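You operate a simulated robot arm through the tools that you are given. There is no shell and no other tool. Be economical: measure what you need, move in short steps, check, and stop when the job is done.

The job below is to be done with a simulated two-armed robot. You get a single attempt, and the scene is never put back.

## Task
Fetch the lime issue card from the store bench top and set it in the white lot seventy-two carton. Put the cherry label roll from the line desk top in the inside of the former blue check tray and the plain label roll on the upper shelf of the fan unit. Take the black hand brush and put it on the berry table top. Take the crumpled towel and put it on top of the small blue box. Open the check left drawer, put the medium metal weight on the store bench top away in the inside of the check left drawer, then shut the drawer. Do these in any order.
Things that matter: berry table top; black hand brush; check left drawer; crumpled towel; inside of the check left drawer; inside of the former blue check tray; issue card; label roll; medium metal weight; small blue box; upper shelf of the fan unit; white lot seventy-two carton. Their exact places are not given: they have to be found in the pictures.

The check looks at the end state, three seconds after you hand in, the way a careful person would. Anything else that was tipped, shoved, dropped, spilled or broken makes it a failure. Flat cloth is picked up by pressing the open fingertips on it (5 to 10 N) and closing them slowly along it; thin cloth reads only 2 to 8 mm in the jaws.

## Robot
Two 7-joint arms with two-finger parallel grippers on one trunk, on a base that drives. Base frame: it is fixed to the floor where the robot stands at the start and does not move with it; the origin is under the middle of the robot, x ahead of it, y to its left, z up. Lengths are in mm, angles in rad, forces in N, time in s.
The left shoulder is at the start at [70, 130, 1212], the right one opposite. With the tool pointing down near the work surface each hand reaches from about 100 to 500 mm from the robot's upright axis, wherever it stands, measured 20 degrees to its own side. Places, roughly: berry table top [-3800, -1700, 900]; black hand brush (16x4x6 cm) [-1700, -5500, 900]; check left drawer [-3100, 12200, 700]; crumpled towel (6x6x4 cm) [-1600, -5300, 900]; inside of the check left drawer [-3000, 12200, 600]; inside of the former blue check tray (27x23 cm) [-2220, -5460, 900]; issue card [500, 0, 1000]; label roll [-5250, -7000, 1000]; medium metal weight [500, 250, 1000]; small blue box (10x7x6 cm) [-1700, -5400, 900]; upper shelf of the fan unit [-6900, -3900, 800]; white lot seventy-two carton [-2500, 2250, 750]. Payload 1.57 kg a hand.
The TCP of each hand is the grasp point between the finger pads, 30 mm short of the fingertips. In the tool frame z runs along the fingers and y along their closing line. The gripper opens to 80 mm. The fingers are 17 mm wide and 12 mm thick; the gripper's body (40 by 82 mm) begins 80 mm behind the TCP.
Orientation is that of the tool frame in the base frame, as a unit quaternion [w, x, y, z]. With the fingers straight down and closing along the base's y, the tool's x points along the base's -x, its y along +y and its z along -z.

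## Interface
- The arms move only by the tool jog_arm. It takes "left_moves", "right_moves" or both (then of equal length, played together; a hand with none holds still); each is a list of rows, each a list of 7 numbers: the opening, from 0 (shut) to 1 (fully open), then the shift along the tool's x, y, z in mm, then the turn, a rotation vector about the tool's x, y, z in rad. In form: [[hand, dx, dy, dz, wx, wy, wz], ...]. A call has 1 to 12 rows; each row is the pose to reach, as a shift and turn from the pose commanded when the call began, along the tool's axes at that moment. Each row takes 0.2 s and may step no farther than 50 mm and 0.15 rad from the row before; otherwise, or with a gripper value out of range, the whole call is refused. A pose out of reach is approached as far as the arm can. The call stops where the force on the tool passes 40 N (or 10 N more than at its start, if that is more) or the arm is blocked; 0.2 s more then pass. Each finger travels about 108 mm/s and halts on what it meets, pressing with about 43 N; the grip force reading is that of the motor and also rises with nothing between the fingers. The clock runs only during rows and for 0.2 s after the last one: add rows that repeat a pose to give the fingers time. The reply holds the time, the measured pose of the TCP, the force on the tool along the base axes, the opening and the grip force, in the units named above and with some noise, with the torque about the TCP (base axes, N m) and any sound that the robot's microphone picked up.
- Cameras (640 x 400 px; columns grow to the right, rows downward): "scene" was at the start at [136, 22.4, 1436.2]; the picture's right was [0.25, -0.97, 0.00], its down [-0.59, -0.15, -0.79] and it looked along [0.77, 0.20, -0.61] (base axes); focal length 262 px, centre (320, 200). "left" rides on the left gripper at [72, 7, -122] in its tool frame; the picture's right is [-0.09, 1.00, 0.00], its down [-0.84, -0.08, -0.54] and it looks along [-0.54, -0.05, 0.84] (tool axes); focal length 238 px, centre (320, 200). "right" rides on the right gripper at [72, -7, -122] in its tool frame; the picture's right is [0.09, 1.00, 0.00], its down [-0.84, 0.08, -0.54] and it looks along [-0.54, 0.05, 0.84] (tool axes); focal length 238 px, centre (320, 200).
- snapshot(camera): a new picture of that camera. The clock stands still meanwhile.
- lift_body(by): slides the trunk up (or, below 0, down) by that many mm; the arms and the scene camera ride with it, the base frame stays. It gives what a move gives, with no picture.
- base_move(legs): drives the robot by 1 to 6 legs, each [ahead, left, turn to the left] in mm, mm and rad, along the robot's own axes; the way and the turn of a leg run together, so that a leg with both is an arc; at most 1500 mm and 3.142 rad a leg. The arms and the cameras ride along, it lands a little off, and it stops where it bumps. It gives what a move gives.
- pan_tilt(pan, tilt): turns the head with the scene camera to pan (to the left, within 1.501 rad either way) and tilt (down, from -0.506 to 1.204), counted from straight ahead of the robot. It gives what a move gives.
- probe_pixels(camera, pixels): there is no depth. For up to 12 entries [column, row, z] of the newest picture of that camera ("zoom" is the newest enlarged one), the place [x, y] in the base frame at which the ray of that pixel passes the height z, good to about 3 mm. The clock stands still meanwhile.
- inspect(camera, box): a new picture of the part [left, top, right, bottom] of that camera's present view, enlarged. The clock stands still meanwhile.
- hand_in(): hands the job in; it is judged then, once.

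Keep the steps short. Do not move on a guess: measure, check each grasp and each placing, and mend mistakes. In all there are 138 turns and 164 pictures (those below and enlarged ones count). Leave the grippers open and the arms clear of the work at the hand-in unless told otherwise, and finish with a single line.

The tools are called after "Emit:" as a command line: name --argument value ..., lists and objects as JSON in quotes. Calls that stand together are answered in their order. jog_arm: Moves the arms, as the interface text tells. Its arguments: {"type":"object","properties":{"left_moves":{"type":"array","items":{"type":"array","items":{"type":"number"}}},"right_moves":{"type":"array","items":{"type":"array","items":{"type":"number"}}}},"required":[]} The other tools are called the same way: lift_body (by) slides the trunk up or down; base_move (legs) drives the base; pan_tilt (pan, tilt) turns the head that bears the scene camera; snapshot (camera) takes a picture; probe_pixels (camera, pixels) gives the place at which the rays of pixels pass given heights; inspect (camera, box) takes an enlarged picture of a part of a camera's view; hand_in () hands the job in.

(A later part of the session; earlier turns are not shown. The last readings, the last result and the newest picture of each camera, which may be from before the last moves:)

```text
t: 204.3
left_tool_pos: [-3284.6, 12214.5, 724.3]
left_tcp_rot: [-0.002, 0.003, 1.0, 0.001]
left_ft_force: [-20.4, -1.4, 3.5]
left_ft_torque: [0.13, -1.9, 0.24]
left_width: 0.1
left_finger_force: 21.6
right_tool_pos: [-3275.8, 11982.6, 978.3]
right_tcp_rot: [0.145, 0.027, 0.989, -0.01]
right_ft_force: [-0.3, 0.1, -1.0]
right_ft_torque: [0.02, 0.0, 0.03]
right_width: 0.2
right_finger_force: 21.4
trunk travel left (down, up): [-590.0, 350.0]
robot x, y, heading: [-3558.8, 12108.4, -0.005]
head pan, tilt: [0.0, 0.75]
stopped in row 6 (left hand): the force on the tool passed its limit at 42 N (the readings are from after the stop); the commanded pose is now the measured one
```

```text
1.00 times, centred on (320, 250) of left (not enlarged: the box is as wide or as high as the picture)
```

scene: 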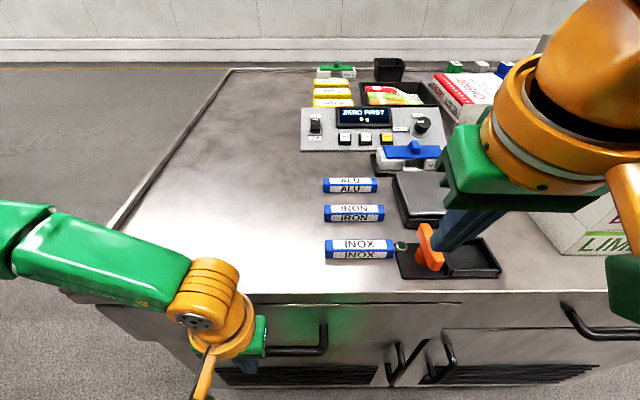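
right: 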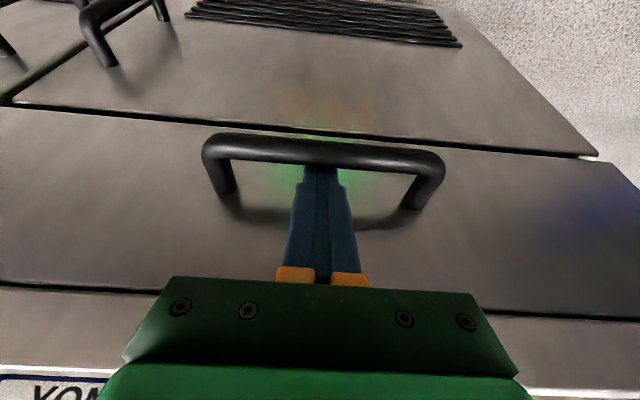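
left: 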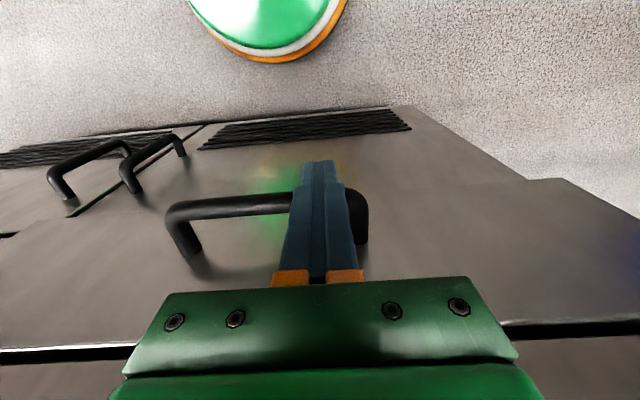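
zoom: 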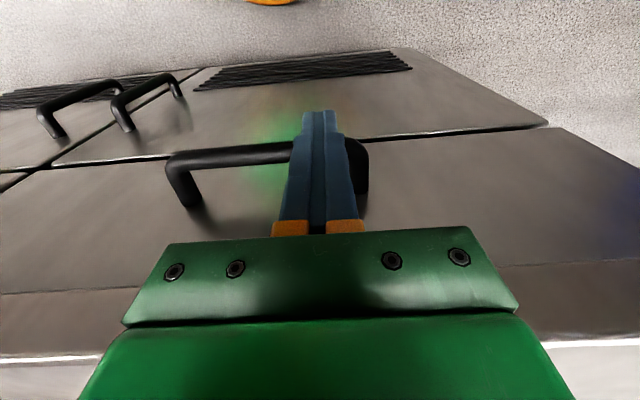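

Drawer is shut. Backing off, raising the trunk, and driving back around toward the corridor.

Emit:
base_move --legs '[[-190, 0, 0], [0, 800, 0]]'

Emit:
lift_body --by 270

Emit:
base_move --legs '[[1500, 0, 0], [1500, 0, 0], [250, 0, 0], [0, 0, -1.57]]'

Emit:
pan_tilt --pan 0.0 --tilt 0.3

Emit:
snapshot --camera "scene"

```text
t: 209.7
left_tool_pos: [-3464.6, 13011.6, 721.4]
left_tcp_rot: [-0.004, 0.003, 1.0, 0.0]
left_ft_force: [0.0, 0.1, -0.1]
left_ft_torque: [-0.03, 0.02, 0.01]
left_width: 0.0
left_finger_force: 21.5
right_tool_pos: [-3457.6, 12779.8, 977.4]
right_tcp_rot: [0.142, 0.027, 0.989, -0.01]
right_ft_force: [0.2, -0.2, 0.0]
right_ft_torque: [0.03, 0.0, -0.01]
right_width: 0.0
right_finger_force: 21.1
trunk travel left (down, up): [-590.0, 350.0]
robot x, y, heading: [-3745.5, 12909.3, -0.002]
head pan, tilt: [0.0, 0.75]
```

```text
t: 212.5
left_tool_pos: [-3464.8, 13012.4, 993.1]
left_tcp_rot: [-0.005, 0.003, 1.0, 0.0]
left_ft_force: [-0.2, -0.3, -0.5]
left_ft_torque: [0.0, 0.01, -0.01]
left_width: 0.0
left_finger_force: 21.5
right_tool_pos: [-3457.0, 12779.2, 1247.5]
right_tcp_rot: [0.141, 0.027, 0.99, -0.009]
right_ft_force: [0.8, 0.1, 0.2]
right_ft_torque: [-0.03, 0.02, 0.02]
right_width: 0.0
right_finger_force: 21.0
trunk travel left (down, up): [-860.0, 80.0]
robot x, y, heading: [-3748.9, 12906.9, -0.006]
head pan, tilt: [0.0, 0.75]
```

```text
t: 232.1
left_tool_pos: [-436.1, 12530.4, 992.8]
left_tcp_rot: [-0.003, 0.73, 0.684, 0.003]
left_ft_force: [0.3, 0.1, 0.3]
left_ft_torque: [-0.01, -0.01, 0.01]
left_width: 0.0
left_finger_force: 21.7
right_tool_pos: [-668.6, 12535.2, 1247.2]
right_tcp_rot: [0.09, 0.739, 0.659, -0.109]
right_ft_force: [-0.9, 0.4, -0.5]
right_ft_torque: [-0.01, 0.04, 0.01]
right_width: 0.1
right_finger_force: 21.8
trunk travel left (down, up): [-860.0, 80.0]
robot x, y, heading: [-523.9, 12819.9, -1.633]
head pan, tilt: [0.0, 0.75]
```

```text
t: 233.0
left_tool_pos: [-435.3, 12531.0, 993.0]
left_tcp_rot: [-0.002, 0.73, 0.683, 0.003]
left_ft_force: [0.4, 0.3, -0.3]
left_ft_torque: [-0.03, 0.01, -0.01]
left_width: 0.0
left_finger_force: 21.2
right_tool_pos: [-667.6, 12536.1, 1246.6]
right_tcp_rot: [0.09, 0.739, 0.659, -0.11]
right_ft_force: [0.1, -1.0, -0.3]
right_ft_torque: [0.03, -0.01, 0.02]
right_width: 0.0
right_finger_force: 21.2
trunk travel left (down, up): [-860.0, 80.0]
robot x, y, heading: [-526.6, 12820.7, -1.639]
head pan, tilt: [0.0, 0.3]
```

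```text
74 pictures are left
```

scene: 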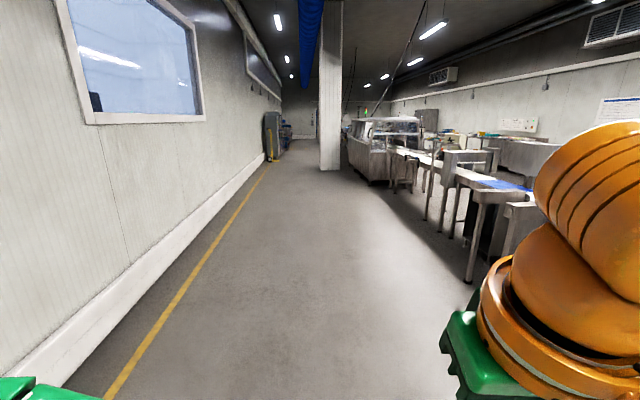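

Correcting the heading by +0.07 and driving down the corridor 7 m.

Emit:
base_move --legs '[[0, 100, 0.075], [1500, 0, 0], [1500, 0, 0], [1500, 0, 0], [1500, 0, 0], [1500, 0, 0]]'

Emit:
snapshot --camera "scene"

```text
t: 269.6
left_tool_pos: [30.4, 4988.9, 992.5]
left_tcp_rot: [-0.004, 0.688, 0.725, 0.003]
left_ft_force: [-0.2, 0.3, -0.3]
left_ft_torque: [-0.02, 0.01, 0.02]
left_width: 0.0
left_finger_force: 21.8
right_tool_pos: [-202.5, 4966.3, 1247.1]
right_tcp_rot: [0.097, 0.699, 0.701, -0.104]
right_ft_force: [0.4, -0.1, -1.1]
right_ft_torque: [0.02, -0.01, 0.04]
right_width: 0.1
right_finger_force: 21.4
trunk travel left (down, up): [-860.0, 80.0]
robot x, y, heading: [-93.8, 5263.6, -1.517]
head pan, tilt: [0.0, 0.3]
```

```text
73 pictures are left
```

scene: 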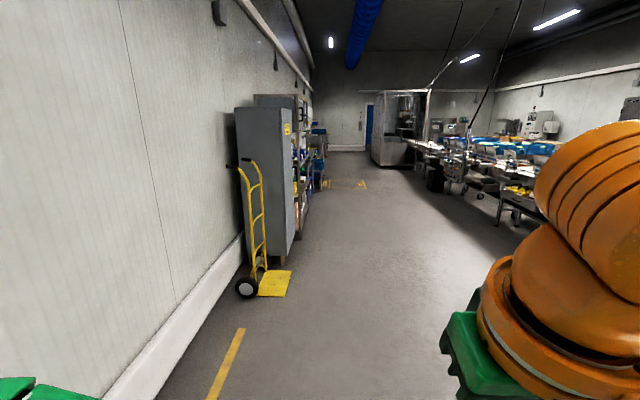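

Shifting 450 right, away from the hand truck, and continuing.

Emit:
base_move --legs '[[0, -480, 0], [0, 0, -0.06], [1500, 0, 0], [1500, 0, 0], [1500, 0, 0], [1000, 0, 0]]'

Emit:
snapshot --camera "scene"

```text
t: 298.9
left_tool_pos: [-370.3, -577.7, 993.0]
left_tcp_rot: [-0.004, 0.698, 0.716, 0.004]
left_ft_force: [-0.2, 0.8, 0.0]
left_ft_torque: [0.0, -0.01, 0.0]
left_width: 0.1
left_finger_force: 21.4
right_tool_pos: [-602.1, -592.6, 1247.8]
right_tcp_rot: [0.095, 0.708, 0.692, -0.106]
right_ft_force: [-0.5, 0.5, 0.7]
right_ft_torque: [0.02, 0.01, -0.03]
right_width: 0.0
right_finger_force: 21.3
trunk travel left (down, up): [-860.0, 80.0]
robot x, y, heading: [-486.4, -294.1, -1.543]
head pan, tilt: [0.0, 0.3]
```

```text
72 pictures are left
```

scene: 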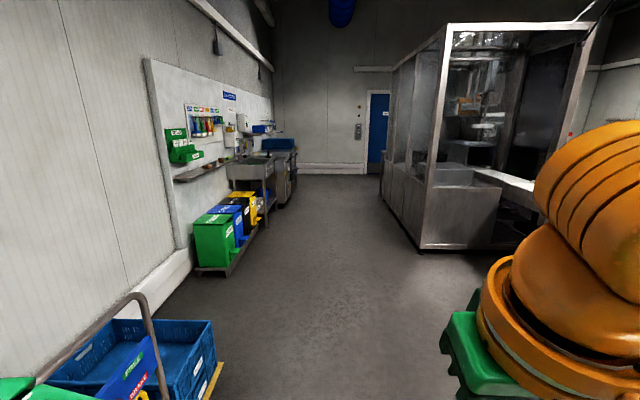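

Emit:
probe_pixels --camera "scene" --pixels '[[422, 250, 0], [384, 190, 0], [370, 173, 0], [232, 275, 0], [290, 205, 0]]'

Emit:
base_move --legs '[[0, -60, 0], [1500, 0, -0.03], [1500, 0, 0]]'

Emit:
snapshot --camera "scene"

```text
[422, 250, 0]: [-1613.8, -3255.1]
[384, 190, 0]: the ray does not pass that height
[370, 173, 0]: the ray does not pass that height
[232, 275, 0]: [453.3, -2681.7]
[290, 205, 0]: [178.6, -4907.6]
```

```text
t: 314.1
left_tool_pos: [-415.6, -3600.2, 992.7]
left_tcp_rot: [-0.003, 0.699, 0.716, 0.003]
left_ft_force: [0.7, 0.5, 0.8]
left_ft_torque: [0.01, 0.0, 0.01]
left_width: 0.0
left_finger_force: 21.4
right_tool_pos: [-648.8, -3617.1, 1246.8]
right_tcp_rot: [0.094, 0.709, 0.691, -0.106]
right_ft_force: [0.8, 1.2, 0.2]
right_ft_torque: [0.01, 0.0, -0.01]
right_width: 0.0
right_finger_force: 20.8
trunk travel left (down, up): [-860.0, 80.0]
robot x, y, heading: [-528.7, -3321.2, -1.548]
head pan, tilt: [0.0, 0.3]
```

```text
71 pictures are left
```

scene: 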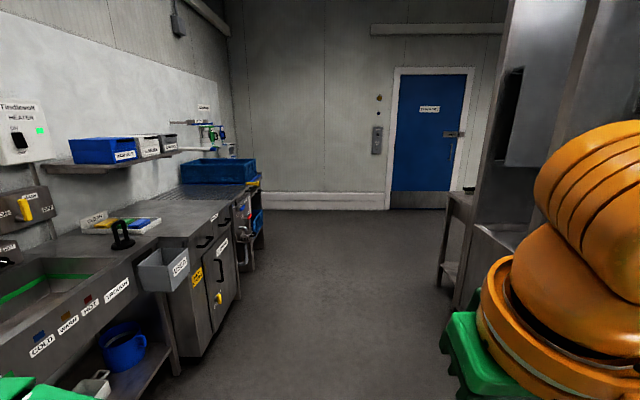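

Going 1.3 m on and turning right to look behind the booth.

Emit:
base_move --legs '[[1400, 0, 0], [700, 0, 0], [0, 0, -1.57]]'

Emit:
pan_tilt --pan 0.0 --tilt 0.5

Emit:
snapshot --camera "scene"

```text
t: 328.4
left_tool_pos: [-766.7, -5547.2, 991.8]
left_tcp_rot: [0.0, 1.0, 0.002, 0.004]
left_ft_force: [-0.4, 0.7, -0.3]
left_ft_torque: [0.0, 0.01, -0.01]
left_width: 0.0
left_finger_force: 21.5
right_tool_pos: [-777.3, -5314.0, 1246.3]
right_tcp_rot: [-0.009, 0.99, -0.022, -0.141]
right_ft_force: [-0.1, 1.4, -0.4]
right_ft_torque: [0.0, -0.01, -0.01]
right_width: 0.2
right_finger_force: 21.4
trunk travel left (down, up): [-860.0, 80.0]
robot x, y, heading: [-483.6, -5434.7, -3.133]
head pan, tilt: [0.0, 0.3]
```

```text
t: 329.1
left_tool_pos: [-766.4, -5546.5, 991.4]
left_tcp_rot: [-0.001, 1.0, 0.002, 0.005]
left_ft_force: [0.3, 0.4, 0.5]
left_ft_torque: [0.01, -0.02, 0.02]
left_width: 0.1
left_finger_force: 21.0
right_tool_pos: [-776.6, -5314.1, 1246.5]
right_tcp_rot: [-0.009, 0.99, -0.021, -0.142]
right_ft_force: [-1.2, 1.0, 0.0]
right_ft_torque: [-0.01, 0.01, 0.01]
right_width: 0.1
right_finger_force: 21.4
trunk travel left (down, up): [-860.0, 80.0]
robot x, y, heading: [-488.4, -5434.5, -3.134]
head pan, tilt: [0.0, 0.499]
```

```text
70 pictures are left
```

scene: 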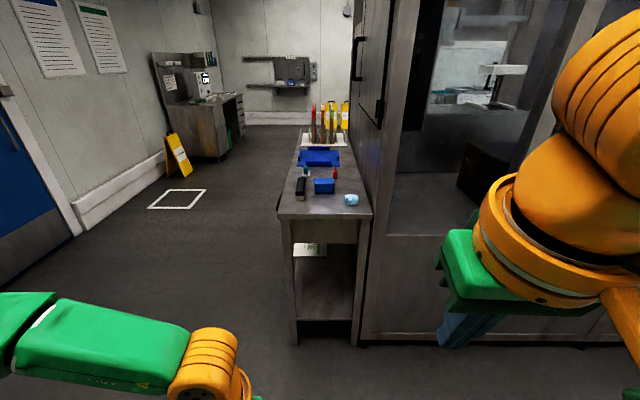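

The table holds the brush, the blue box, the towel and the blue tray. Driving closer, 650 ahead, and restoring the hands to straight.

Emit:
base_move --legs '[[680, 0, 0]]'

Emit:
jog_arm --right_moves '[[0.3, 0, 0, 0, 0, 0.1, 0], [0.6, 0, 0, 0, 0, 0.2, 0], [0.8, 0, 0, 0, 0, 0.284, 0], [0.8, 0, 0, 0, 0, 0.284, 0]]' --left_moves '[[0.3, 0, 30, -40, 0, 0, 0], [0.6, 0, 60, -80, 0, 0, 0], [0.9, 0, 90, -120, 0, 0, 0], [0.9, 0, 110, -160, 0, 0, 0]]'

Emit:
pan_tilt --pan 0.0 --tilt 0.75

Emit:
snapshot --camera "scene"

```text
t: 332.9
left_tool_pos: [-1451.0, -5546.0, 991.9]
left_tcp_rot: [0.0, 1.0, -0.001, 0.005]
left_ft_force: [0.7, -0.8, -0.4]
left_ft_torque: [-0.03, 0.01, 0.0]
left_width: 0.0
left_finger_force: 21.5
right_tool_pos: [-1459.6, -5313.6, 1247.4]
right_tcp_rot: [-0.009, 0.99, -0.025, -0.141]
right_ft_force: [-0.5, -0.3, 0.2]
right_ft_torque: [0.0, 0.0, 0.0]
right_width: 0.1
right_finger_force: 21.2
trunk travel left (down, up): [-860.0, 80.0]
robot x, y, heading: [-1171.0, -5435.0, 3.137]
head pan, tilt: [0.0, 0.499]
```

```text
t: 333.9
left_tool_pos: [-1453.9, -5657.2, 1152.1]
left_tcp_rot: [-0.002, 1.0, -0.002, 0.005]
left_ft_force: [0.4, 0.1, -0.5]
left_ft_torque: [-0.01, 0.01, 0.02]
left_width: 72.1
left_finger_force: 0.0
right_tool_pos: [-1461.8, -5313.8, 1246.9]
right_tcp_rot: [-0.006, 1.0, -0.026, 0.0]
right_ft_force: [-0.2, -0.4, 0.7]
right_ft_torque: [0.01, 0.0, 0.01]
right_width: 64.0
right_finger_force: 0.1
trunk travel left (down, up): [-860.0, 80.0]
robot x, y, heading: [-1169.1, -5440.6, 3.143]
head pan, tilt: [0.0, 0.499]
```

```text
t: 334.6
left_tool_pos: [-1454.4, -5656.4, 1151.8]
left_tcp_rot: [0.001, 1.0, -0.001, 0.005]
left_ft_force: [0.5, 0.5, -0.8]
left_ft_torque: [0.02, -0.01, 0.02]
left_width: 72.1
left_finger_force: 0.1
right_tool_pos: [-1461.6, -5313.7, 1246.9]
right_tcp_rot: [-0.007, 1.0, -0.027, 0.001]
right_ft_force: [0.2, 0.0, -0.4]
right_ft_torque: [0.05, -0.01, 0.01]
right_width: 63.9
right_finger_force: 0.1
trunk travel left (down, up): [-860.0, 80.0]
robot x, y, heading: [-1169.8, -5435.9, 3.138]
head pan, tilt: [0.0, 0.75]
```

```text
69 pictures are left
```

scene: 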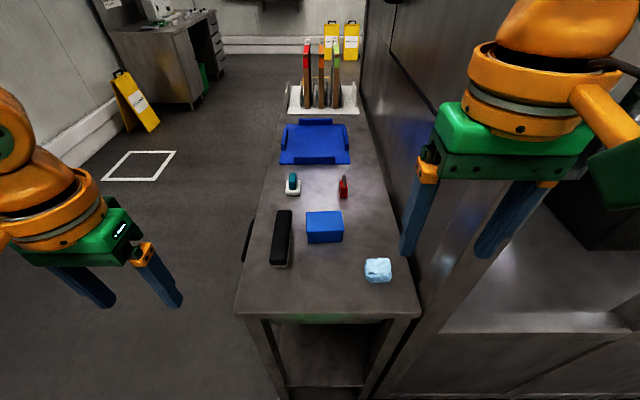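

Emit:
snapshot --camera "right"

Emit:
probe_pixels --camera "scene" --pixels '[[378, 283, 850], [378, 283, 900], [415, 313, 850], [415, 313, 900], [240, 312, 850], [240, 312, 900], [324, 243, 850], [324, 243, 900], [280, 240, 880], [400, 260, 900], [315, 145, 870]]'

```text
68 pictures are left
```

right: 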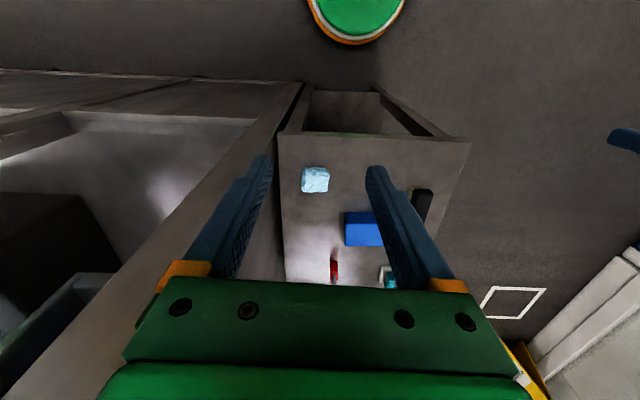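

```text
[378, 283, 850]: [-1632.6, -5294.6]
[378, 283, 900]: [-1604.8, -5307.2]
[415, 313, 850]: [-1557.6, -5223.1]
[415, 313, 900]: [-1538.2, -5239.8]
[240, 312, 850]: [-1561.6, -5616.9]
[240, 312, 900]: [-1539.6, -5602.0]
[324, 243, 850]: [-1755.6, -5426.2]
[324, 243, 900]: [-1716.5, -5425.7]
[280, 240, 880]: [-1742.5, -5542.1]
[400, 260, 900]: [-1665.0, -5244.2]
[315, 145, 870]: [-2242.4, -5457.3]
```

Emit:
probe_pixels --camera "right" --pixels '[[281, 136, 850], [281, 136, 900], [470, 142, 850], [470, 142, 900], [314, 168, 850], [314, 168, 900], [316, 180, 920], [362, 245, 900], [362, 245, 850], [422, 205, 900], [270, 155, 900]]'

```text
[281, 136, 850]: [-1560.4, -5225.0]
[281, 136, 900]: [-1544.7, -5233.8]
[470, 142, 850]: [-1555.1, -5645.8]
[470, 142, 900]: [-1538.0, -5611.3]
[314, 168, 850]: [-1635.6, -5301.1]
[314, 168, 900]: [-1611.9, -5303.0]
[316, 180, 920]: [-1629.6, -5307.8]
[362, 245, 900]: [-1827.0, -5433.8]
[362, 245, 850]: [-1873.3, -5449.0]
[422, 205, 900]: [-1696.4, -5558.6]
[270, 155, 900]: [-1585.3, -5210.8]
```

Table top z≈918. Towel ≈(-1620,-5305), box ≈(-1737,-5427). Bringing the open right hand above the towel.

Emit:
jog_arm --right_moves '[[1, -26, 0, 39, 0, 0, -0.02], [1, -53, 0, 79, 0, 0, -0.054], [1, -80, 0, 118, 0, 0, -0.054], [1, -107, 0, 158, 0, 0, -0.054], [1, -133, 0, 197, 0, 0, -0.054], [1, -160, 1, 232, 0, 0, -0.054], [1, -160, 1, 232, 0, 0, -0.054]]'

Emit:
snapshot --camera "right"

```text
t: 336.2
left_tool_pos: [-1447.7, -5660.7, 1152.6]
left_tcp_rot: [-0.002, 1.0, -0.001, 0.0]
left_ft_force: [0.0, 0.3, 0.1]
left_ft_torque: [-0.01, -0.04, -0.02]
left_width: 71.9
left_finger_force: 0.0
right_tool_pos: [-1612.1, -5308.1, 1018.6]
right_tcp_rot: [-0.008, 1.0, 0.001, -0.004]
right_ft_force: [-0.3, 0.0, -0.6]
right_ft_torque: [0.02, -0.01, 0.05]
right_width: 80.0
right_finger_force: 0.1
trunk travel left (down, up): [-860.0, 80.0]
robot x, y, heading: [-1172.8, -5434.6, 3.138]
head pan, tilt: [0.0, 0.75]
```

```text
67 pictures are left
```

right: 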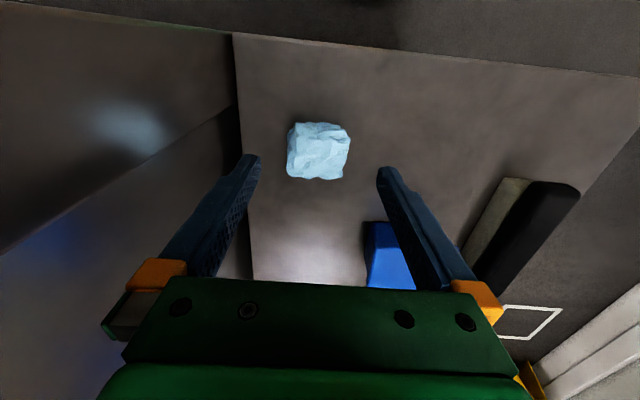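

Emit:
probe_pixels --camera "right" --pixels '[[320, 150, 940], [320, 150, 950], [288, 150, 940], [351, 150, 940], [320, 180, 945], [320, 125, 945]]'

```text
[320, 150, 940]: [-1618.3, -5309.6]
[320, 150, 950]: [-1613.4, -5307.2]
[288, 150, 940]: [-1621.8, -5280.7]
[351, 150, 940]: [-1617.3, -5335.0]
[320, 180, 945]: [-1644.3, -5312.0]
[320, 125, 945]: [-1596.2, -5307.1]
```

Towel centre (-1619,-5309). Descending to TCP z≈952 and closing.

Emit:
jog_arm --right_moves '[[1, -7, 1, 30, 0, 0, 0], [1, -7, 1, 66, 0, 0, 0], [1, -7, 1, 66, 0, 0, 0], [0.7, -7, 1, 66, 0, 0, 0], [0.5, -7, 1, 66, 0, 0, 0], [0.4, -7, 1, 66, 0, 0, 0], [0.4, -7, 1, 66, 0, 0, 0]]'

Emit:
snapshot --camera "right"

```text
t: 337.8
left_tool_pos: [-1454.8, -5658.3, 1150.2]
left_tcp_rot: [0.0, 1.0, -0.001, 0.005]
left_ft_force: [0.0, 0.4, 0.9]
left_ft_torque: [0.02, 0.02, 0.03]
left_width: 71.9
left_finger_force: 0.0
right_tool_pos: [-1626.0, -5304.8, 948.1]
right_tcp_rot: [-0.007, 1.0, 0.001, 0.0]
right_ft_force: [0.2, -0.5, 0.0]
right_ft_torque: [-0.02, 0.0, 0.01]
right_width: 58.3
right_finger_force: 42.8
trunk travel left (down, up): [-860.0, 80.0]
robot x, y, heading: [-1173.9, -5440.3, 3.138]
head pan, tilt: [0.0, 0.75]
```

```text
66 pictures are left
```

right: 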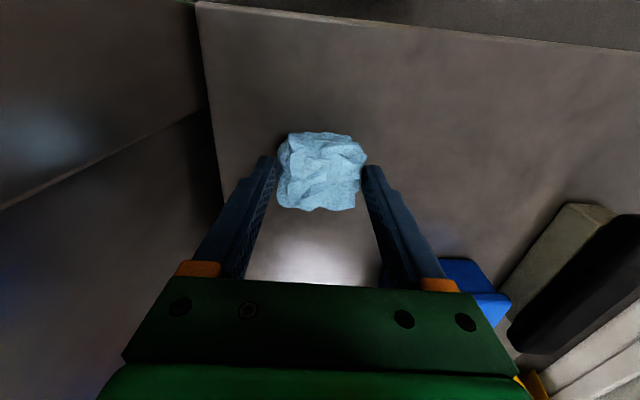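

Gripped (58 mm). Lifting 130 mm, then shifting the base 120 left and 130 ahead.

Emit:
jog_arm --right_moves '[[0.4, 0, 0, -30, 0, 0, 0], [0.4, 0, 0, -70, 0, 0, 0], [0.4, 0, 0, -110, 0, 0, 0], [0.4, 0, 0, -130, 0, 0, 0]]'

Emit:
base_move --legs '[[0, 120, 0], [130, 0, 0]]'

Emit:
snapshot --camera "right"

Emit:
snapshot --camera "scene"

```text
t: 338.8
left_tool_pos: [-1452.7, -5659.2, 1151.3]
left_tcp_rot: [-0.001, 1.0, 0.0, 0.004]
left_ft_force: [0.5, 0.9, -1.3]
left_ft_torque: [-0.01, 0.02, -0.03]
left_width: 72.0
left_finger_force: 0.1
right_tool_pos: [-1625.9, -5305.5, 1080.0]
right_tcp_rot: [-0.007, 1.0, 0.001, 0.0]
right_ft_force: [0.1, -0.4, 0.3]
right_ft_torque: [0.01, -0.03, 0.04]
right_width: 58.0
right_finger_force: 42.6
trunk travel left (down, up): [-860.0, 80.0]
robot x, y, heading: [-1169.6, -5435.8, 3.137]
head pan, tilt: [0.0, 0.75]
```

```text
t: 341.0
left_tool_pos: [-1578.6, -5779.4, 1152.1]
left_tcp_rot: [0.0, 1.0, -0.001, 0.003]
left_ft_force: [0.3, 0.0, -0.3]
left_ft_torque: [0.03, -0.01, -0.01]
left_width: 72.2
left_finger_force: 0.1
right_tool_pos: [-1753.4, -5426.7, 1081.1]
right_tcp_rot: [-0.007, 1.0, 0.001, -0.001]
right_ft_force: [1.0, 0.2, -0.4]
right_ft_torque: [0.01, 0.02, 0.02]
right_width: 58.1
right_finger_force: 42.9
trunk travel left (down, up): [-860.0, 80.0]
robot x, y, heading: [-1295.4, -5559.7, 3.143]
head pan, tilt: [0.0, 0.75]
```

```text
65 pictures are left
```

right: 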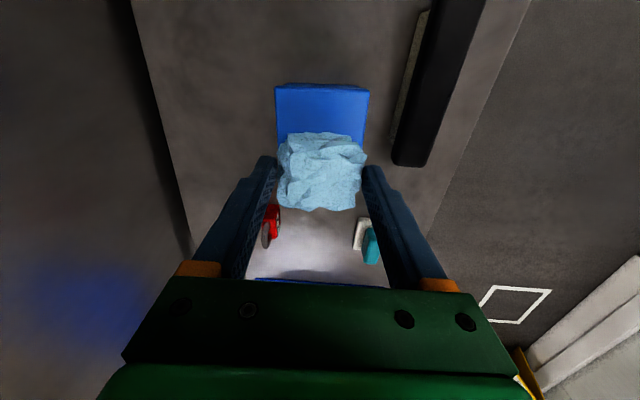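

```text
64 pictures are left
```

scene: 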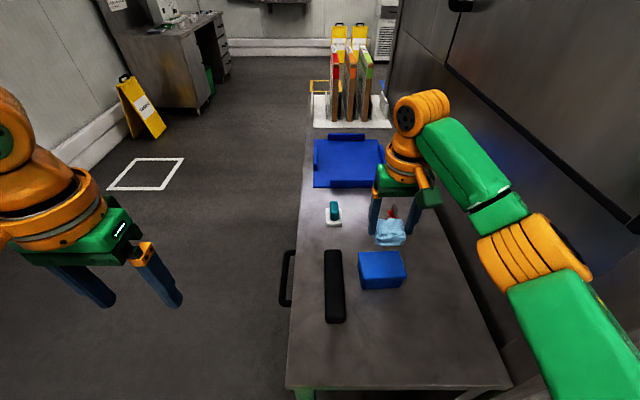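

Emit:
inspect --camera "scene" --box '[300, 190, 440, 330]'

Emit:
probe_pixels --camera "right" --pixels '[[276, 86, 978], [369, 90, 978], [276, 86, 965], [372, 120, 978], [275, 120, 978]]'

```text
2.86 times, centred on (370, 260) of scene
```

zoom: 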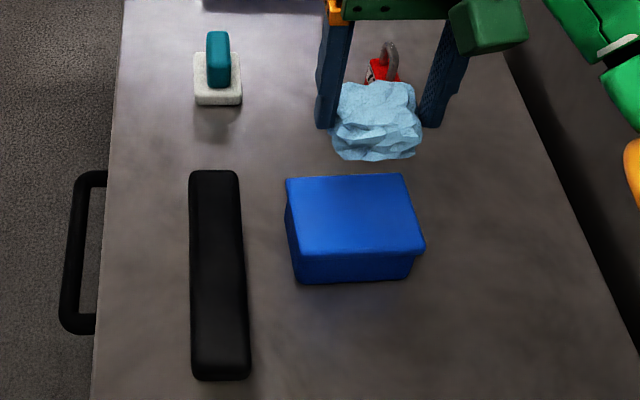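

```text
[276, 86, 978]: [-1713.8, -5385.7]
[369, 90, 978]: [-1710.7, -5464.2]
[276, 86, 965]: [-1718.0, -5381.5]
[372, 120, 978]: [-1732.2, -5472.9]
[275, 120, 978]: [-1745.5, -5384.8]
```

Emit:
probe_pixels --camera "zoom" --pixels '[[286, 178, 978], [402, 173, 978], [424, 248, 978], [296, 255, 978], [298, 282, 918], [414, 277, 918], [219, 375, 930], [243, 375, 978], [193, 175, 978], [236, 172, 978], [220, 275, 978]]'

```text
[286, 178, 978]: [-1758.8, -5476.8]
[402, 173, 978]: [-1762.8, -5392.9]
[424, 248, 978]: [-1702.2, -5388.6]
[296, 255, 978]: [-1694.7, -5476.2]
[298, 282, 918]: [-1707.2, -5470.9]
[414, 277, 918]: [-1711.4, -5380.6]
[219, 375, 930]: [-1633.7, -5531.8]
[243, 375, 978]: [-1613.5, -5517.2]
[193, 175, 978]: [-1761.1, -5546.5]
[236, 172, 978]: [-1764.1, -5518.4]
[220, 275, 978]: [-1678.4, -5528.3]
```

Box top centre (-1730,-5432), z≈975. Lowering the towel onto it until light contact.

Emit:
jog_arm --right_moves '[[0.4, 15, 2, 0, 0, 0, 0], [0.4, 15, 2, 35, 0, 0, 0], [0.4, 15, 2, 60, 0, 0, 0], [0.4, 15, 2, 68, 0, 0, 0], [0.4, 15, 2, 72, 0, 0, 0], [0.4, 15, 2, 72, 0, 0, 0]]'

Emit:
inspect --camera "scene" --box '[300, 190, 440, 330]'

```text
t: 342.4
left_tool_pos: [-1582.3, -5778.6, 1151.9]
left_tcp_rot: [0.0, 1.0, -0.001, 0.006]
left_ft_force: [0.4, 1.1, -0.2]
left_ft_torque: [0.02, 0.01, 0.03]
left_width: 71.8
left_finger_force: 0.0
right_tool_pos: [-1742.3, -5428.9, 1006.8]
right_tcp_rot: [-0.006, 1.0, 0.001, 0.001]
right_ft_force: [1.1, -0.3, -0.8]
right_ft_torque: [0.0, 0.03, 0.01]
right_width: 58.0
right_finger_force: 42.9
trunk travel left (down, up): [-860.0, 80.0]
robot x, y, heading: [-1298.0, -5558.1, 3.139]
head pan, tilt: [0.0, 0.75]
```

```text
2.86 times, centred on (370, 260) of scene
```

zoom: 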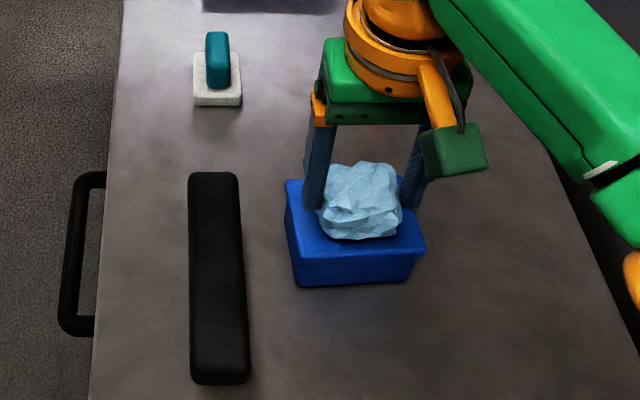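

Emit:
jog_arm --right_moves '[[0.4, 0, 0, 3, 0, 0, 0], [0.4, 0, 0, 6, 0, 0, 0], [0.4, 0, 0, 6, 0, 0, 0]]'

```text
t: 343.2
left_tool_pos: [-1583.0, -5778.8, 1151.8]
left_tcp_rot: [0.0, 1.0, -0.001, 0.004]
left_ft_force: [-0.4, -0.3, -0.1]
left_ft_torque: [-0.04, -0.01, 0.0]
left_width: 72.2
left_finger_force: 0.0
right_tool_pos: [-1742.3, -5427.6, 1001.2]
right_tcp_rot: [-0.005, 1.0, 0.001, -0.001]
right_ft_force: [-1.0, -0.5, 6.3]
right_ft_torque: [-0.14, 0.09, -0.05]
right_width: 57.9
right_finger_force: 42.7
trunk travel left (down, up): [-860.0, 80.0]
robot x, y, heading: [-1300.0, -5560.1, 3.142]
head pan, tilt: [0.0, 0.75]
```

Light contact (6 N). Raising 3 mm, opening, then lifting off.

Emit:
jog_arm --right_moves '[[0.4, 0, 0, 3, 0, 0, 0], [0.8, 0, 0, 3, 0, 0, 0], [1, 0, 0, 3, 0, 0, 0], [1, 0, 0, -5, 0, 0, 0], [1, 0, 0, -40, 0, 0, 0], [1, 0, 0, -85, 0, 0, 0], [1, 0, 0, -130, 0, 0, 0], [1, 0, 0, -170, 0, 0, 0]]'

Emit:
snapshot --camera "right"

Emit:
inspect --camera "scene" --box '[300, 190, 440, 330]'

```text
t: 345.0
left_tool_pos: [-1581.9, -5778.9, 1151.4]
left_tcp_rot: [0.0, 1.0, -0.001, 0.005]
left_ft_force: [-0.3, -0.7, -0.3]
left_ft_torque: [-0.01, 0.01, 0.0]
left_width: 72.1
left_finger_force: 0.0
right_tool_pos: [-1741.9, -5431.9, 1173.6]
right_tcp_rot: [-0.007, 1.0, 0.001, 0.0]
right_ft_force: [1.2, -0.1, -0.6]
right_ft_torque: [0.01, 0.03, 0.01]
right_width: 80.1
right_finger_force: 0.0
trunk travel left (down, up): [-860.0, 80.0]
robot x, y, heading: [-1299.2, -5558.7, 3.143]
head pan, tilt: [0.0, 0.75]
```

```text
61 pictures are left
```

right: 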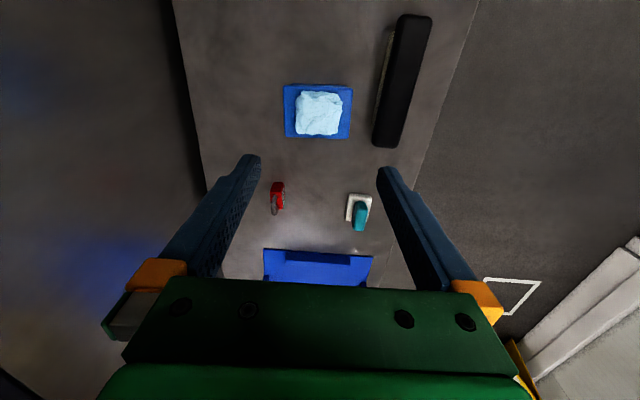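

```text
2.86 times, centred on (370, 260) of scene
```

zoom: 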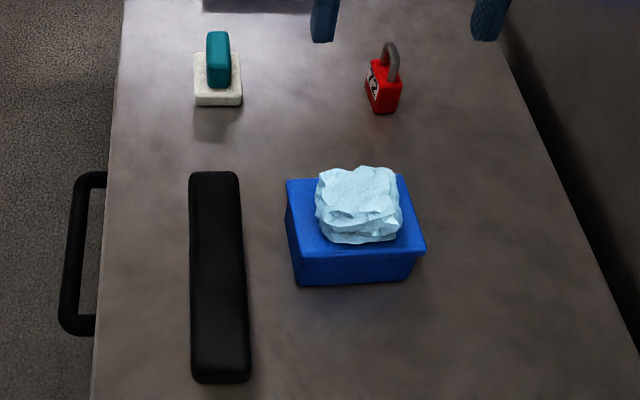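

Towel sits on the box. Next the label rolls: I'll fetch both from the line desk, then return for the tray and the brush. Measuring the sign and the desk first.

Emit:
snapshot --camera "scene"

Emit:
probe_pixels --camera "scene" --pixels '[[150, 132, 0], [125, 95, 0], [200, 110, 0], [155, 75, 0], [230, 75, 0], [180, 25, 900], [145, 185, 0], [110, 188, 0]]'

Emit:
base_move --legs '[[-200, 0, 0], [0, 560, 0]]'

Emit:
pan_tilt --pan 0.1 --tilt 0.4

Emit:
snapshot --camera "scene"

```text
59 pictures are left
```

scene: 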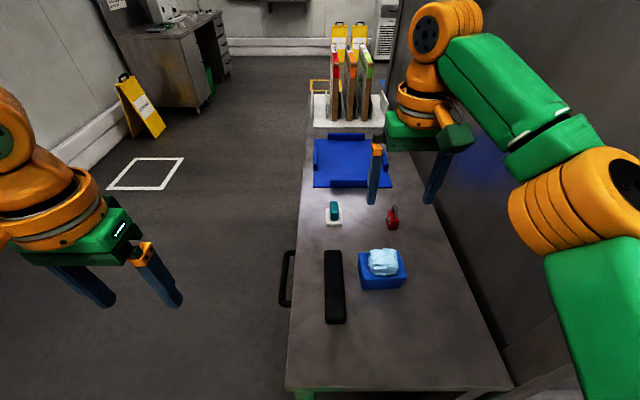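

```text
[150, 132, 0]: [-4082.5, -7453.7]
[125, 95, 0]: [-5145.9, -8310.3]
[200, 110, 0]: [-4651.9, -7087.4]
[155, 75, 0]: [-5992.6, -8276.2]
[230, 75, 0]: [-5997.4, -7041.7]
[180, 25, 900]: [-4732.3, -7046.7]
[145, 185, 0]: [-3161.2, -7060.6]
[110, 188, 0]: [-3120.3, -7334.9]
```

```text
t: 349.4
left_tool_pos: [-1378.6, -6348.0, 1152.3]
left_tcp_rot: [0.001, 1.0, 0.002, 0.004]
left_ft_force: [0.2, -0.2, -0.3]
left_ft_torque: [0.0, 0.03, -0.02]
left_width: 71.9
left_finger_force: 0.1
right_tool_pos: [-1541.5, -6001.1, 1171.6]
right_tcp_rot: [-0.006, 1.0, 0.003, 0.0]
right_ft_force: [-0.6, 0.4, -0.3]
right_ft_torque: [-0.02, 0.0, 0.01]
right_width: 79.9
right_finger_force: 0.1
trunk travel left (down, up): [-860.0, 80.0]
robot x, y, heading: [-1094.9, -6132.6, -3.137]
head pan, tilt: [0.0, 0.75]
```

```text
t: 350.2
left_tool_pos: [-1379.6, -6348.9, 1152.3]
left_tcp_rot: [0.0, 1.0, 0.002, 0.004]
left_ft_force: [-0.4, -0.2, 0.0]
left_ft_torque: [-0.01, 0.0, 0.02]
left_width: 72.1
left_finger_force: 0.0
right_tool_pos: [-1541.7, -6002.4, 1172.3]
right_tcp_rot: [-0.007, 1.0, 0.003, 0.0]
right_ft_force: [-0.2, 0.0, 1.3]
right_ft_torque: [-0.03, -0.02, 0.04]
right_width: 79.9
right_finger_force: 0.0
trunk travel left (down, up): [-860.0, 80.0]
robot x, y, heading: [-1096.2, -6130.0, -3.134]
head pan, tilt: [0.099, 0.4]
```

```text
58 pictures are left
```

scene: 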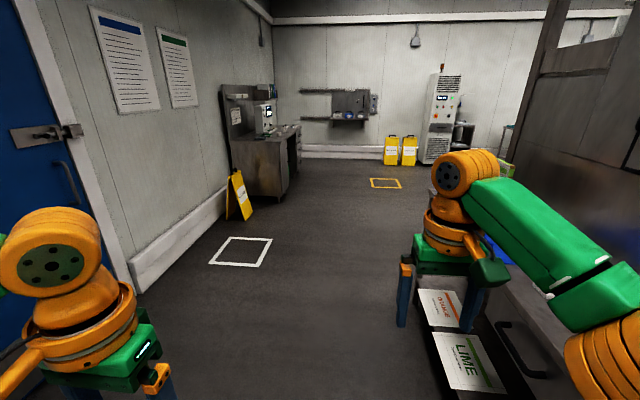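

Path ahead clear. Driving 4.15 m ahead and turning left to face the desk.

Emit:
base_move --legs '[[1500, 0, 0], [1500, 0, 0], [1150, 0, 0], [0, 0, 1.57]]'

Emit:
pan_tilt --pan 0.0 --tilt 0.55

Emit:
snapshot --camera "scene"

```text
t: 374.0
left_tool_pos: [-5038.0, -6426.3, 1152.5]
left_tcp_rot: [-0.003, 0.709, 0.705, 0.003]
left_ft_force: [0.2, -1.0, -0.1]
left_ft_torque: [0.02, 0.01, -0.02]
left_width: 72.1
left_finger_force: 0.0
right_tool_pos: [-5387.0, -6584.1, 1171.9]
right_tcp_rot: [-0.005, 0.709, 0.705, -0.004]
right_ft_force: [0.3, 0.6, 0.4]
right_ft_torque: [0.0, 0.0, 0.03]
right_width: 80.2
right_finger_force: 0.0
trunk travel left (down, up): [-860.0, 80.0]
robot x, y, heading: [-5259.5, -6138.8, -1.58]
head pan, tilt: [0.099, 0.4]
```

```text
t: 374.7
left_tool_pos: [-5039.2, -6426.2, 1151.0]
left_tcp_rot: [-0.002, 0.71, 0.704, 0.003]
left_ft_force: [1.1, 0.0, 0.6]
left_ft_torque: [0.0, 0.0, 0.04]
left_width: 71.8
left_finger_force: 0.0
right_tool_pos: [-5388.6, -6584.2, 1171.3]
right_tcp_rot: [-0.004, 0.708, 0.707, -0.005]
right_ft_force: [0.4, 0.2, 0.1]
right_ft_torque: [0.01, 0.01, -0.01]
right_width: 80.0
right_finger_force: 0.0
trunk travel left (down, up): [-860.0, 80.0]
robot x, y, heading: [-5255.5, -6138.0, -1.576]
head pan, tilt: [0.0, 0.55]
```

```text
57 pictures are left
```

scene: 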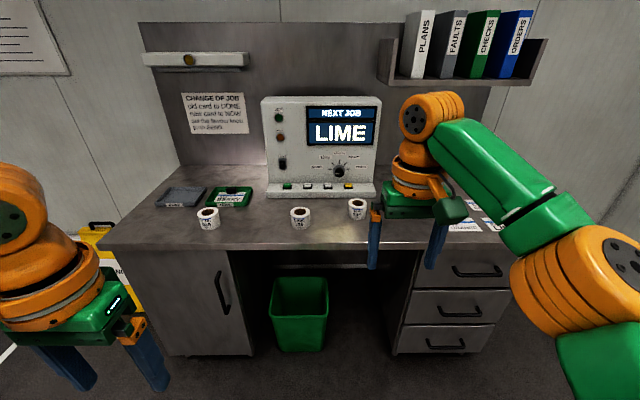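

Three rolls on the desk: (208,217), (300,216) and (357,208). Zooming in to read their labels.

Emit:
inspect --camera "scene" --box '[150, 170, 390, 260]'

Emit:
probe_pixels --camera "scene" --pixels '[[208, 228, 900], [208, 228, 930], [300, 226, 900], [300, 226, 930], [357, 218, 900], [357, 218, 930], [102, 250, 900], [300, 247, 900]]'

Emit:
snapshot --camera "right"

```text
2.67 times, centred on (270, 215) of scene
```

zoom: 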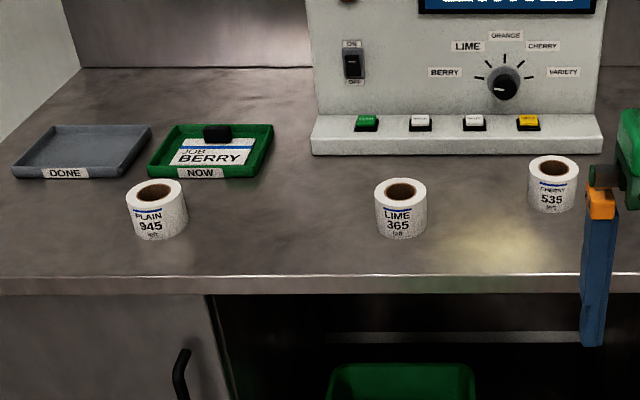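

```text
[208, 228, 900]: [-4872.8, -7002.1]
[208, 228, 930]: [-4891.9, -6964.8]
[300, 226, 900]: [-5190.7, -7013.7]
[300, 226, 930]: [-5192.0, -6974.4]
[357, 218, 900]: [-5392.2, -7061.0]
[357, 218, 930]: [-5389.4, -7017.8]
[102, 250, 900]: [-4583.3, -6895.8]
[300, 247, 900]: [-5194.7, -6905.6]
```

```text
55 pictures are left
```

right: 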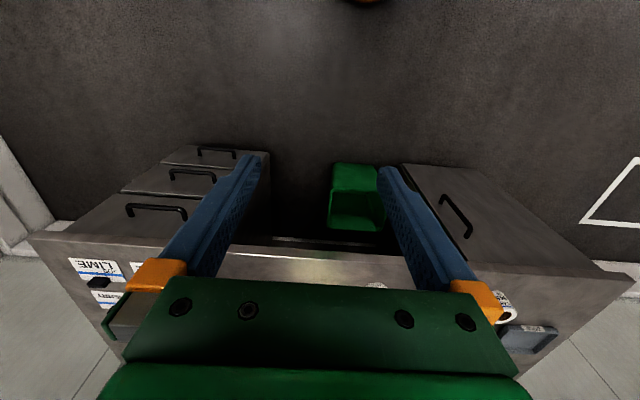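

PLAIN is the left roll and CHERRY the right one. I'll pull the right hand back 150 and drive 480 ahead.

Emit:
jog_arm --right_moves '[[1, 40, 0, 0, 0, 0, 0], [1, 80, 0, 0, 0, 0, 0], [1, 120, 0, 0, 0, 0, 0], [1, 150, 0, 0, 0, 0, 0]]' --left_moves '[[1, 0, 0, 0, 0, 0, 0], [1, 0, 0, 0, 0, 0, 0], [1, 0, 0, 0, 0, 0, 0], [1, 0, 0, 0, 0, 0, 0]]'

Emit:
base_move --legs '[[480, 0, 0]]'

Emit:
pan_tilt --pan 0.0 --tilt 0.85

Emit:
snapshot --camera "scene"

Emit:
snapshot --camera "right"

```text
t: 375.7
left_tool_pos: [-5038.5, -6425.4, 1151.6]
left_tcp_rot: [-0.003, 0.71, 0.704, 0.003]
left_ft_force: [0.3, -0.4, 0.1]
left_ft_torque: [0.03, -0.03, -0.05]
left_width: 79.9
left_finger_force: 0.1
right_tool_pos: [-5387.0, -6433.2, 1172.5]
right_tcp_rot: [-0.005, 0.709, 0.706, -0.004]
right_ft_force: [0.2, 0.2, 0.0]
right_ft_torque: [0.0, -0.01, 0.01]
right_width: 79.8
right_finger_force: 0.0
trunk travel left (down, up): [-860.0, 80.0]
robot x, y, heading: [-5257.0, -6142.5, -1.573]
head pan, tilt: [0.0, 0.55]
```

```text
t: 378.5
left_tool_pos: [-5040.3, -6893.2, 1151.3]
left_tcp_rot: [-0.002, 0.709, 0.705, 0.003]
left_ft_force: [0.4, 0.3, 0.0]
left_ft_torque: [-0.02, 0.02, 0.04]
left_width: 80.3
left_finger_force: 0.0
right_tool_pos: [-5388.6, -6902.6, 1172.7]
right_tcp_rot: [-0.004, 0.708, 0.706, -0.004]
right_ft_force: [0.6, 0.0, -0.4]
right_ft_torque: [0.0, -0.01, -0.01]
right_width: 80.1
right_finger_force: 0.1
trunk travel left (down, up): [-860.0, 80.0]
robot x, y, heading: [-5256.5, -6611.0, -1.582]
head pan, tilt: [0.0, 0.55]
```

```text
t: 379.3
left_tool_pos: [-5040.2, -6894.2, 1151.6]
left_tcp_rot: [-0.004, 0.709, 0.705, 0.004]
left_ft_force: [-0.2, 0.3, 0.0]
left_ft_torque: [0.01, 0.04, 0.0]
left_width: 80.1
left_finger_force: 0.0
right_tool_pos: [-5390.0, -6903.6, 1171.8]
right_tcp_rot: [-0.004, 0.707, 0.707, -0.005]
right_ft_force: [0.3, 0.3, 0.0]
right_ft_torque: [-0.03, -0.02, 0.02]
right_width: 80.2
right_finger_force: 0.0
trunk travel left (down, up): [-860.0, 80.0]
robot x, y, heading: [-5260.4, -6611.9, -1.579]
head pan, tilt: [0.0, 0.85]
```

```text
54 pictures are left
```

scene: 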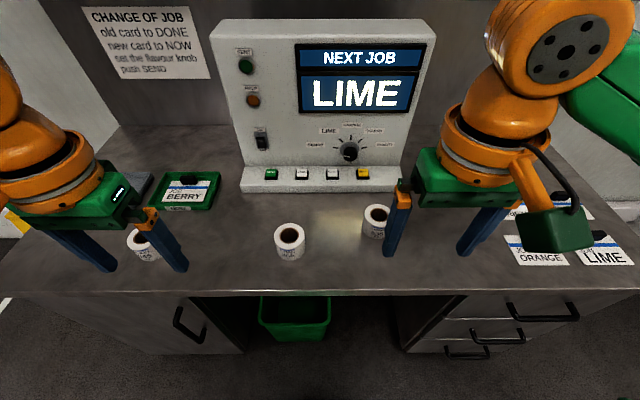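

```text
53 pictures are left
```

right: 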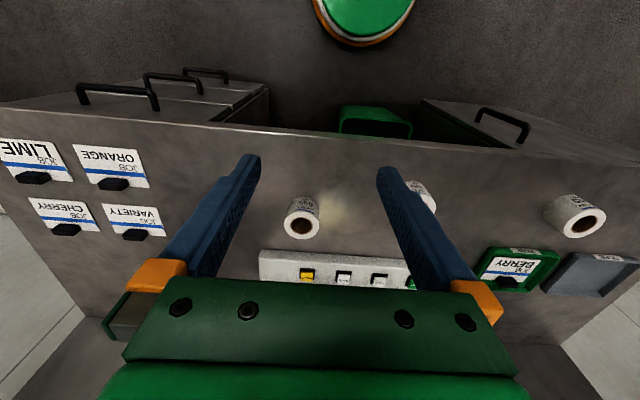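

Emit:
probe_pixels --camera "right" --pixels '[[304, 197, 900], [304, 197, 918], [301, 226, 960], [301, 226, 970], [285, 226, 965], [319, 226, 965], [565, 230, 965]]'

Emit:
probe_pixels --camera "scene" --pixels '[[373, 239, 900], [373, 239, 918], [376, 213, 960], [376, 213, 970], [363, 213, 965], [389, 213, 965], [138, 240, 965], [145, 262, 918]]'

```text
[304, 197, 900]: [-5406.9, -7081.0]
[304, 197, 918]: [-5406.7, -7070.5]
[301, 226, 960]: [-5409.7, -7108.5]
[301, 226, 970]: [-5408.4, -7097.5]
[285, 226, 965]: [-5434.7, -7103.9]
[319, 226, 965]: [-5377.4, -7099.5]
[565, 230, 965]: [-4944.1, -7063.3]
```

```text
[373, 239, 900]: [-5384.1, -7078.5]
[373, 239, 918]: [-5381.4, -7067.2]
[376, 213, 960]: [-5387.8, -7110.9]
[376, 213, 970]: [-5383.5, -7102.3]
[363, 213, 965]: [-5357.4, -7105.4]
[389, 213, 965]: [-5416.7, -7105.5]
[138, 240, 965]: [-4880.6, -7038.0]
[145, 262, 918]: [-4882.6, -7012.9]
```

Moving the right hand above the cherry roll at z≈1045 and looking again.

Emit:
jog_arm --right_moves '[[1, -38, -3, 25, 0, 0, 0], [1, -76, -5, 50, 0, 0, 0], [1, -114, -8, 75, 0, 0, 0], [1, -152, -10, 100, 0, 0, 0], [1, -190, -10, 125, 0, 0, 0], [1, -190, -10, 125, 0, 0, 0]]'

Emit:
snapshot --camera "right"

Emit:
probe_pixels --camera "right" --pixels '[[320, 165, 960], [320, 150, 960], [320, 180, 960], [300, 165, 960], [340, 165, 960]]'

```text
t: 380.7
left_tool_pos: [-5039.7, -6893.7, 1152.3]
left_tcp_rot: [-0.003, 0.709, 0.705, 0.002]
left_ft_force: [0.2, 0.4, 0.0]
left_ft_torque: [-0.06, 0.02, 0.0]
left_width: 80.0
left_finger_force: 0.1
right_tool_pos: [-5403.0, -7092.0, 1048.5]
right_tcp_rot: [-0.004, 0.707, 0.707, -0.005]
right_ft_force: [0.4, 0.7, -0.2]
right_ft_torque: [-0.01, -0.03, 0.02]
right_width: 79.9
right_finger_force: 0.0
trunk travel left (down, up): [-860.0, 80.0]
robot x, y, heading: [-5260.2, -6607.7, -1.574]
head pan, tilt: [0.0, 0.85]
```

```text
52 pictures are left
```

right: 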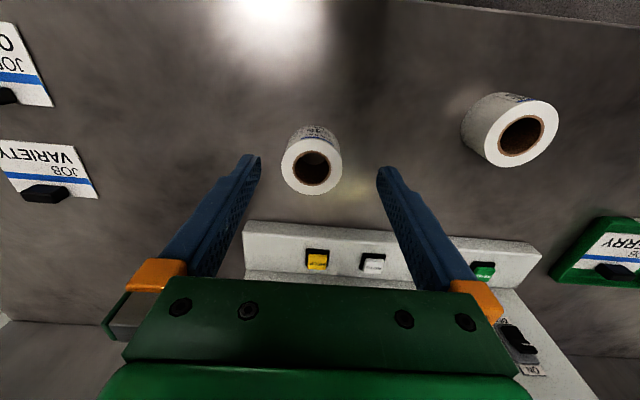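

```text
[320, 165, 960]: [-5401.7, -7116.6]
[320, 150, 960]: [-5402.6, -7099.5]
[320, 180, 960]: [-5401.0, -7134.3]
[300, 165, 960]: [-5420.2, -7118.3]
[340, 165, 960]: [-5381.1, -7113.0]
```

Emit:
probe_pixels --camera "right" --pixels '[[311, 167, 955], [311, 167, 965], [311, 167, 975], [313, 126, 918], [282, 165, 965], [341, 165, 965]]'

```text
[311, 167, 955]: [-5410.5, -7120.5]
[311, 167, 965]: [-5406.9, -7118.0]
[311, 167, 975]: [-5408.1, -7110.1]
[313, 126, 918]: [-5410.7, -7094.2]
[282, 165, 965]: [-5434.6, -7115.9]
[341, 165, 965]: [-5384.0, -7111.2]
```

The roll centre is 8 mm left and 26 mm farther relative to the fingers. Shifting, then descending to z≈955.

Emit:
jog_arm --right_moves '[[1, -26, -8, 0, 0, 0, 0], [1, -26, -8, 35, 0, 0, 0], [1, -26, -8, 70, 0, 0, 0], [1, -26, -8, 92, 0, 0, 0], [1, -26, -8, 92, 0, 0, 0]]'

Emit:
snapshot --camera "right"

```text
t: 381.9
left_tool_pos: [-5041.4, -6894.4, 1151.7]
left_tcp_rot: [-0.003, 0.709, 0.705, 0.003]
left_ft_force: [-0.2, 0.5, -0.1]
left_ft_torque: [0.0, -0.03, 0.02]
left_width: 79.9
left_finger_force: 0.1
right_tool_pos: [-5417.8, -7096.4, 955.7]
right_tcp_rot: [-0.005, 0.708, 0.706, -0.004]
right_ft_force: [0.6, 1.0, 0.5]
right_ft_torque: [-0.01, 0.02, 0.01]
right_width: 80.1
right_finger_force: 0.1
right hand out of reach, approached as far as the arm can: row 1, 2, 3, 4, 5
trunk travel left (down, up): [-860.0, 80.0]
robot x, y, heading: [-5259.5, -6611.2, -1.575]
head pan, tilt: [0.0, 0.85]
```

```text
51 pictures are left
```

right: 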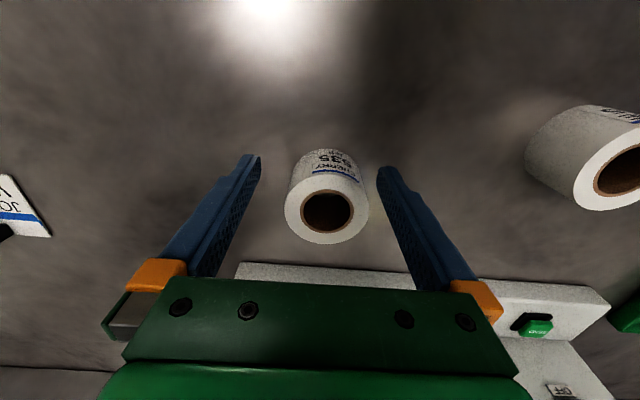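

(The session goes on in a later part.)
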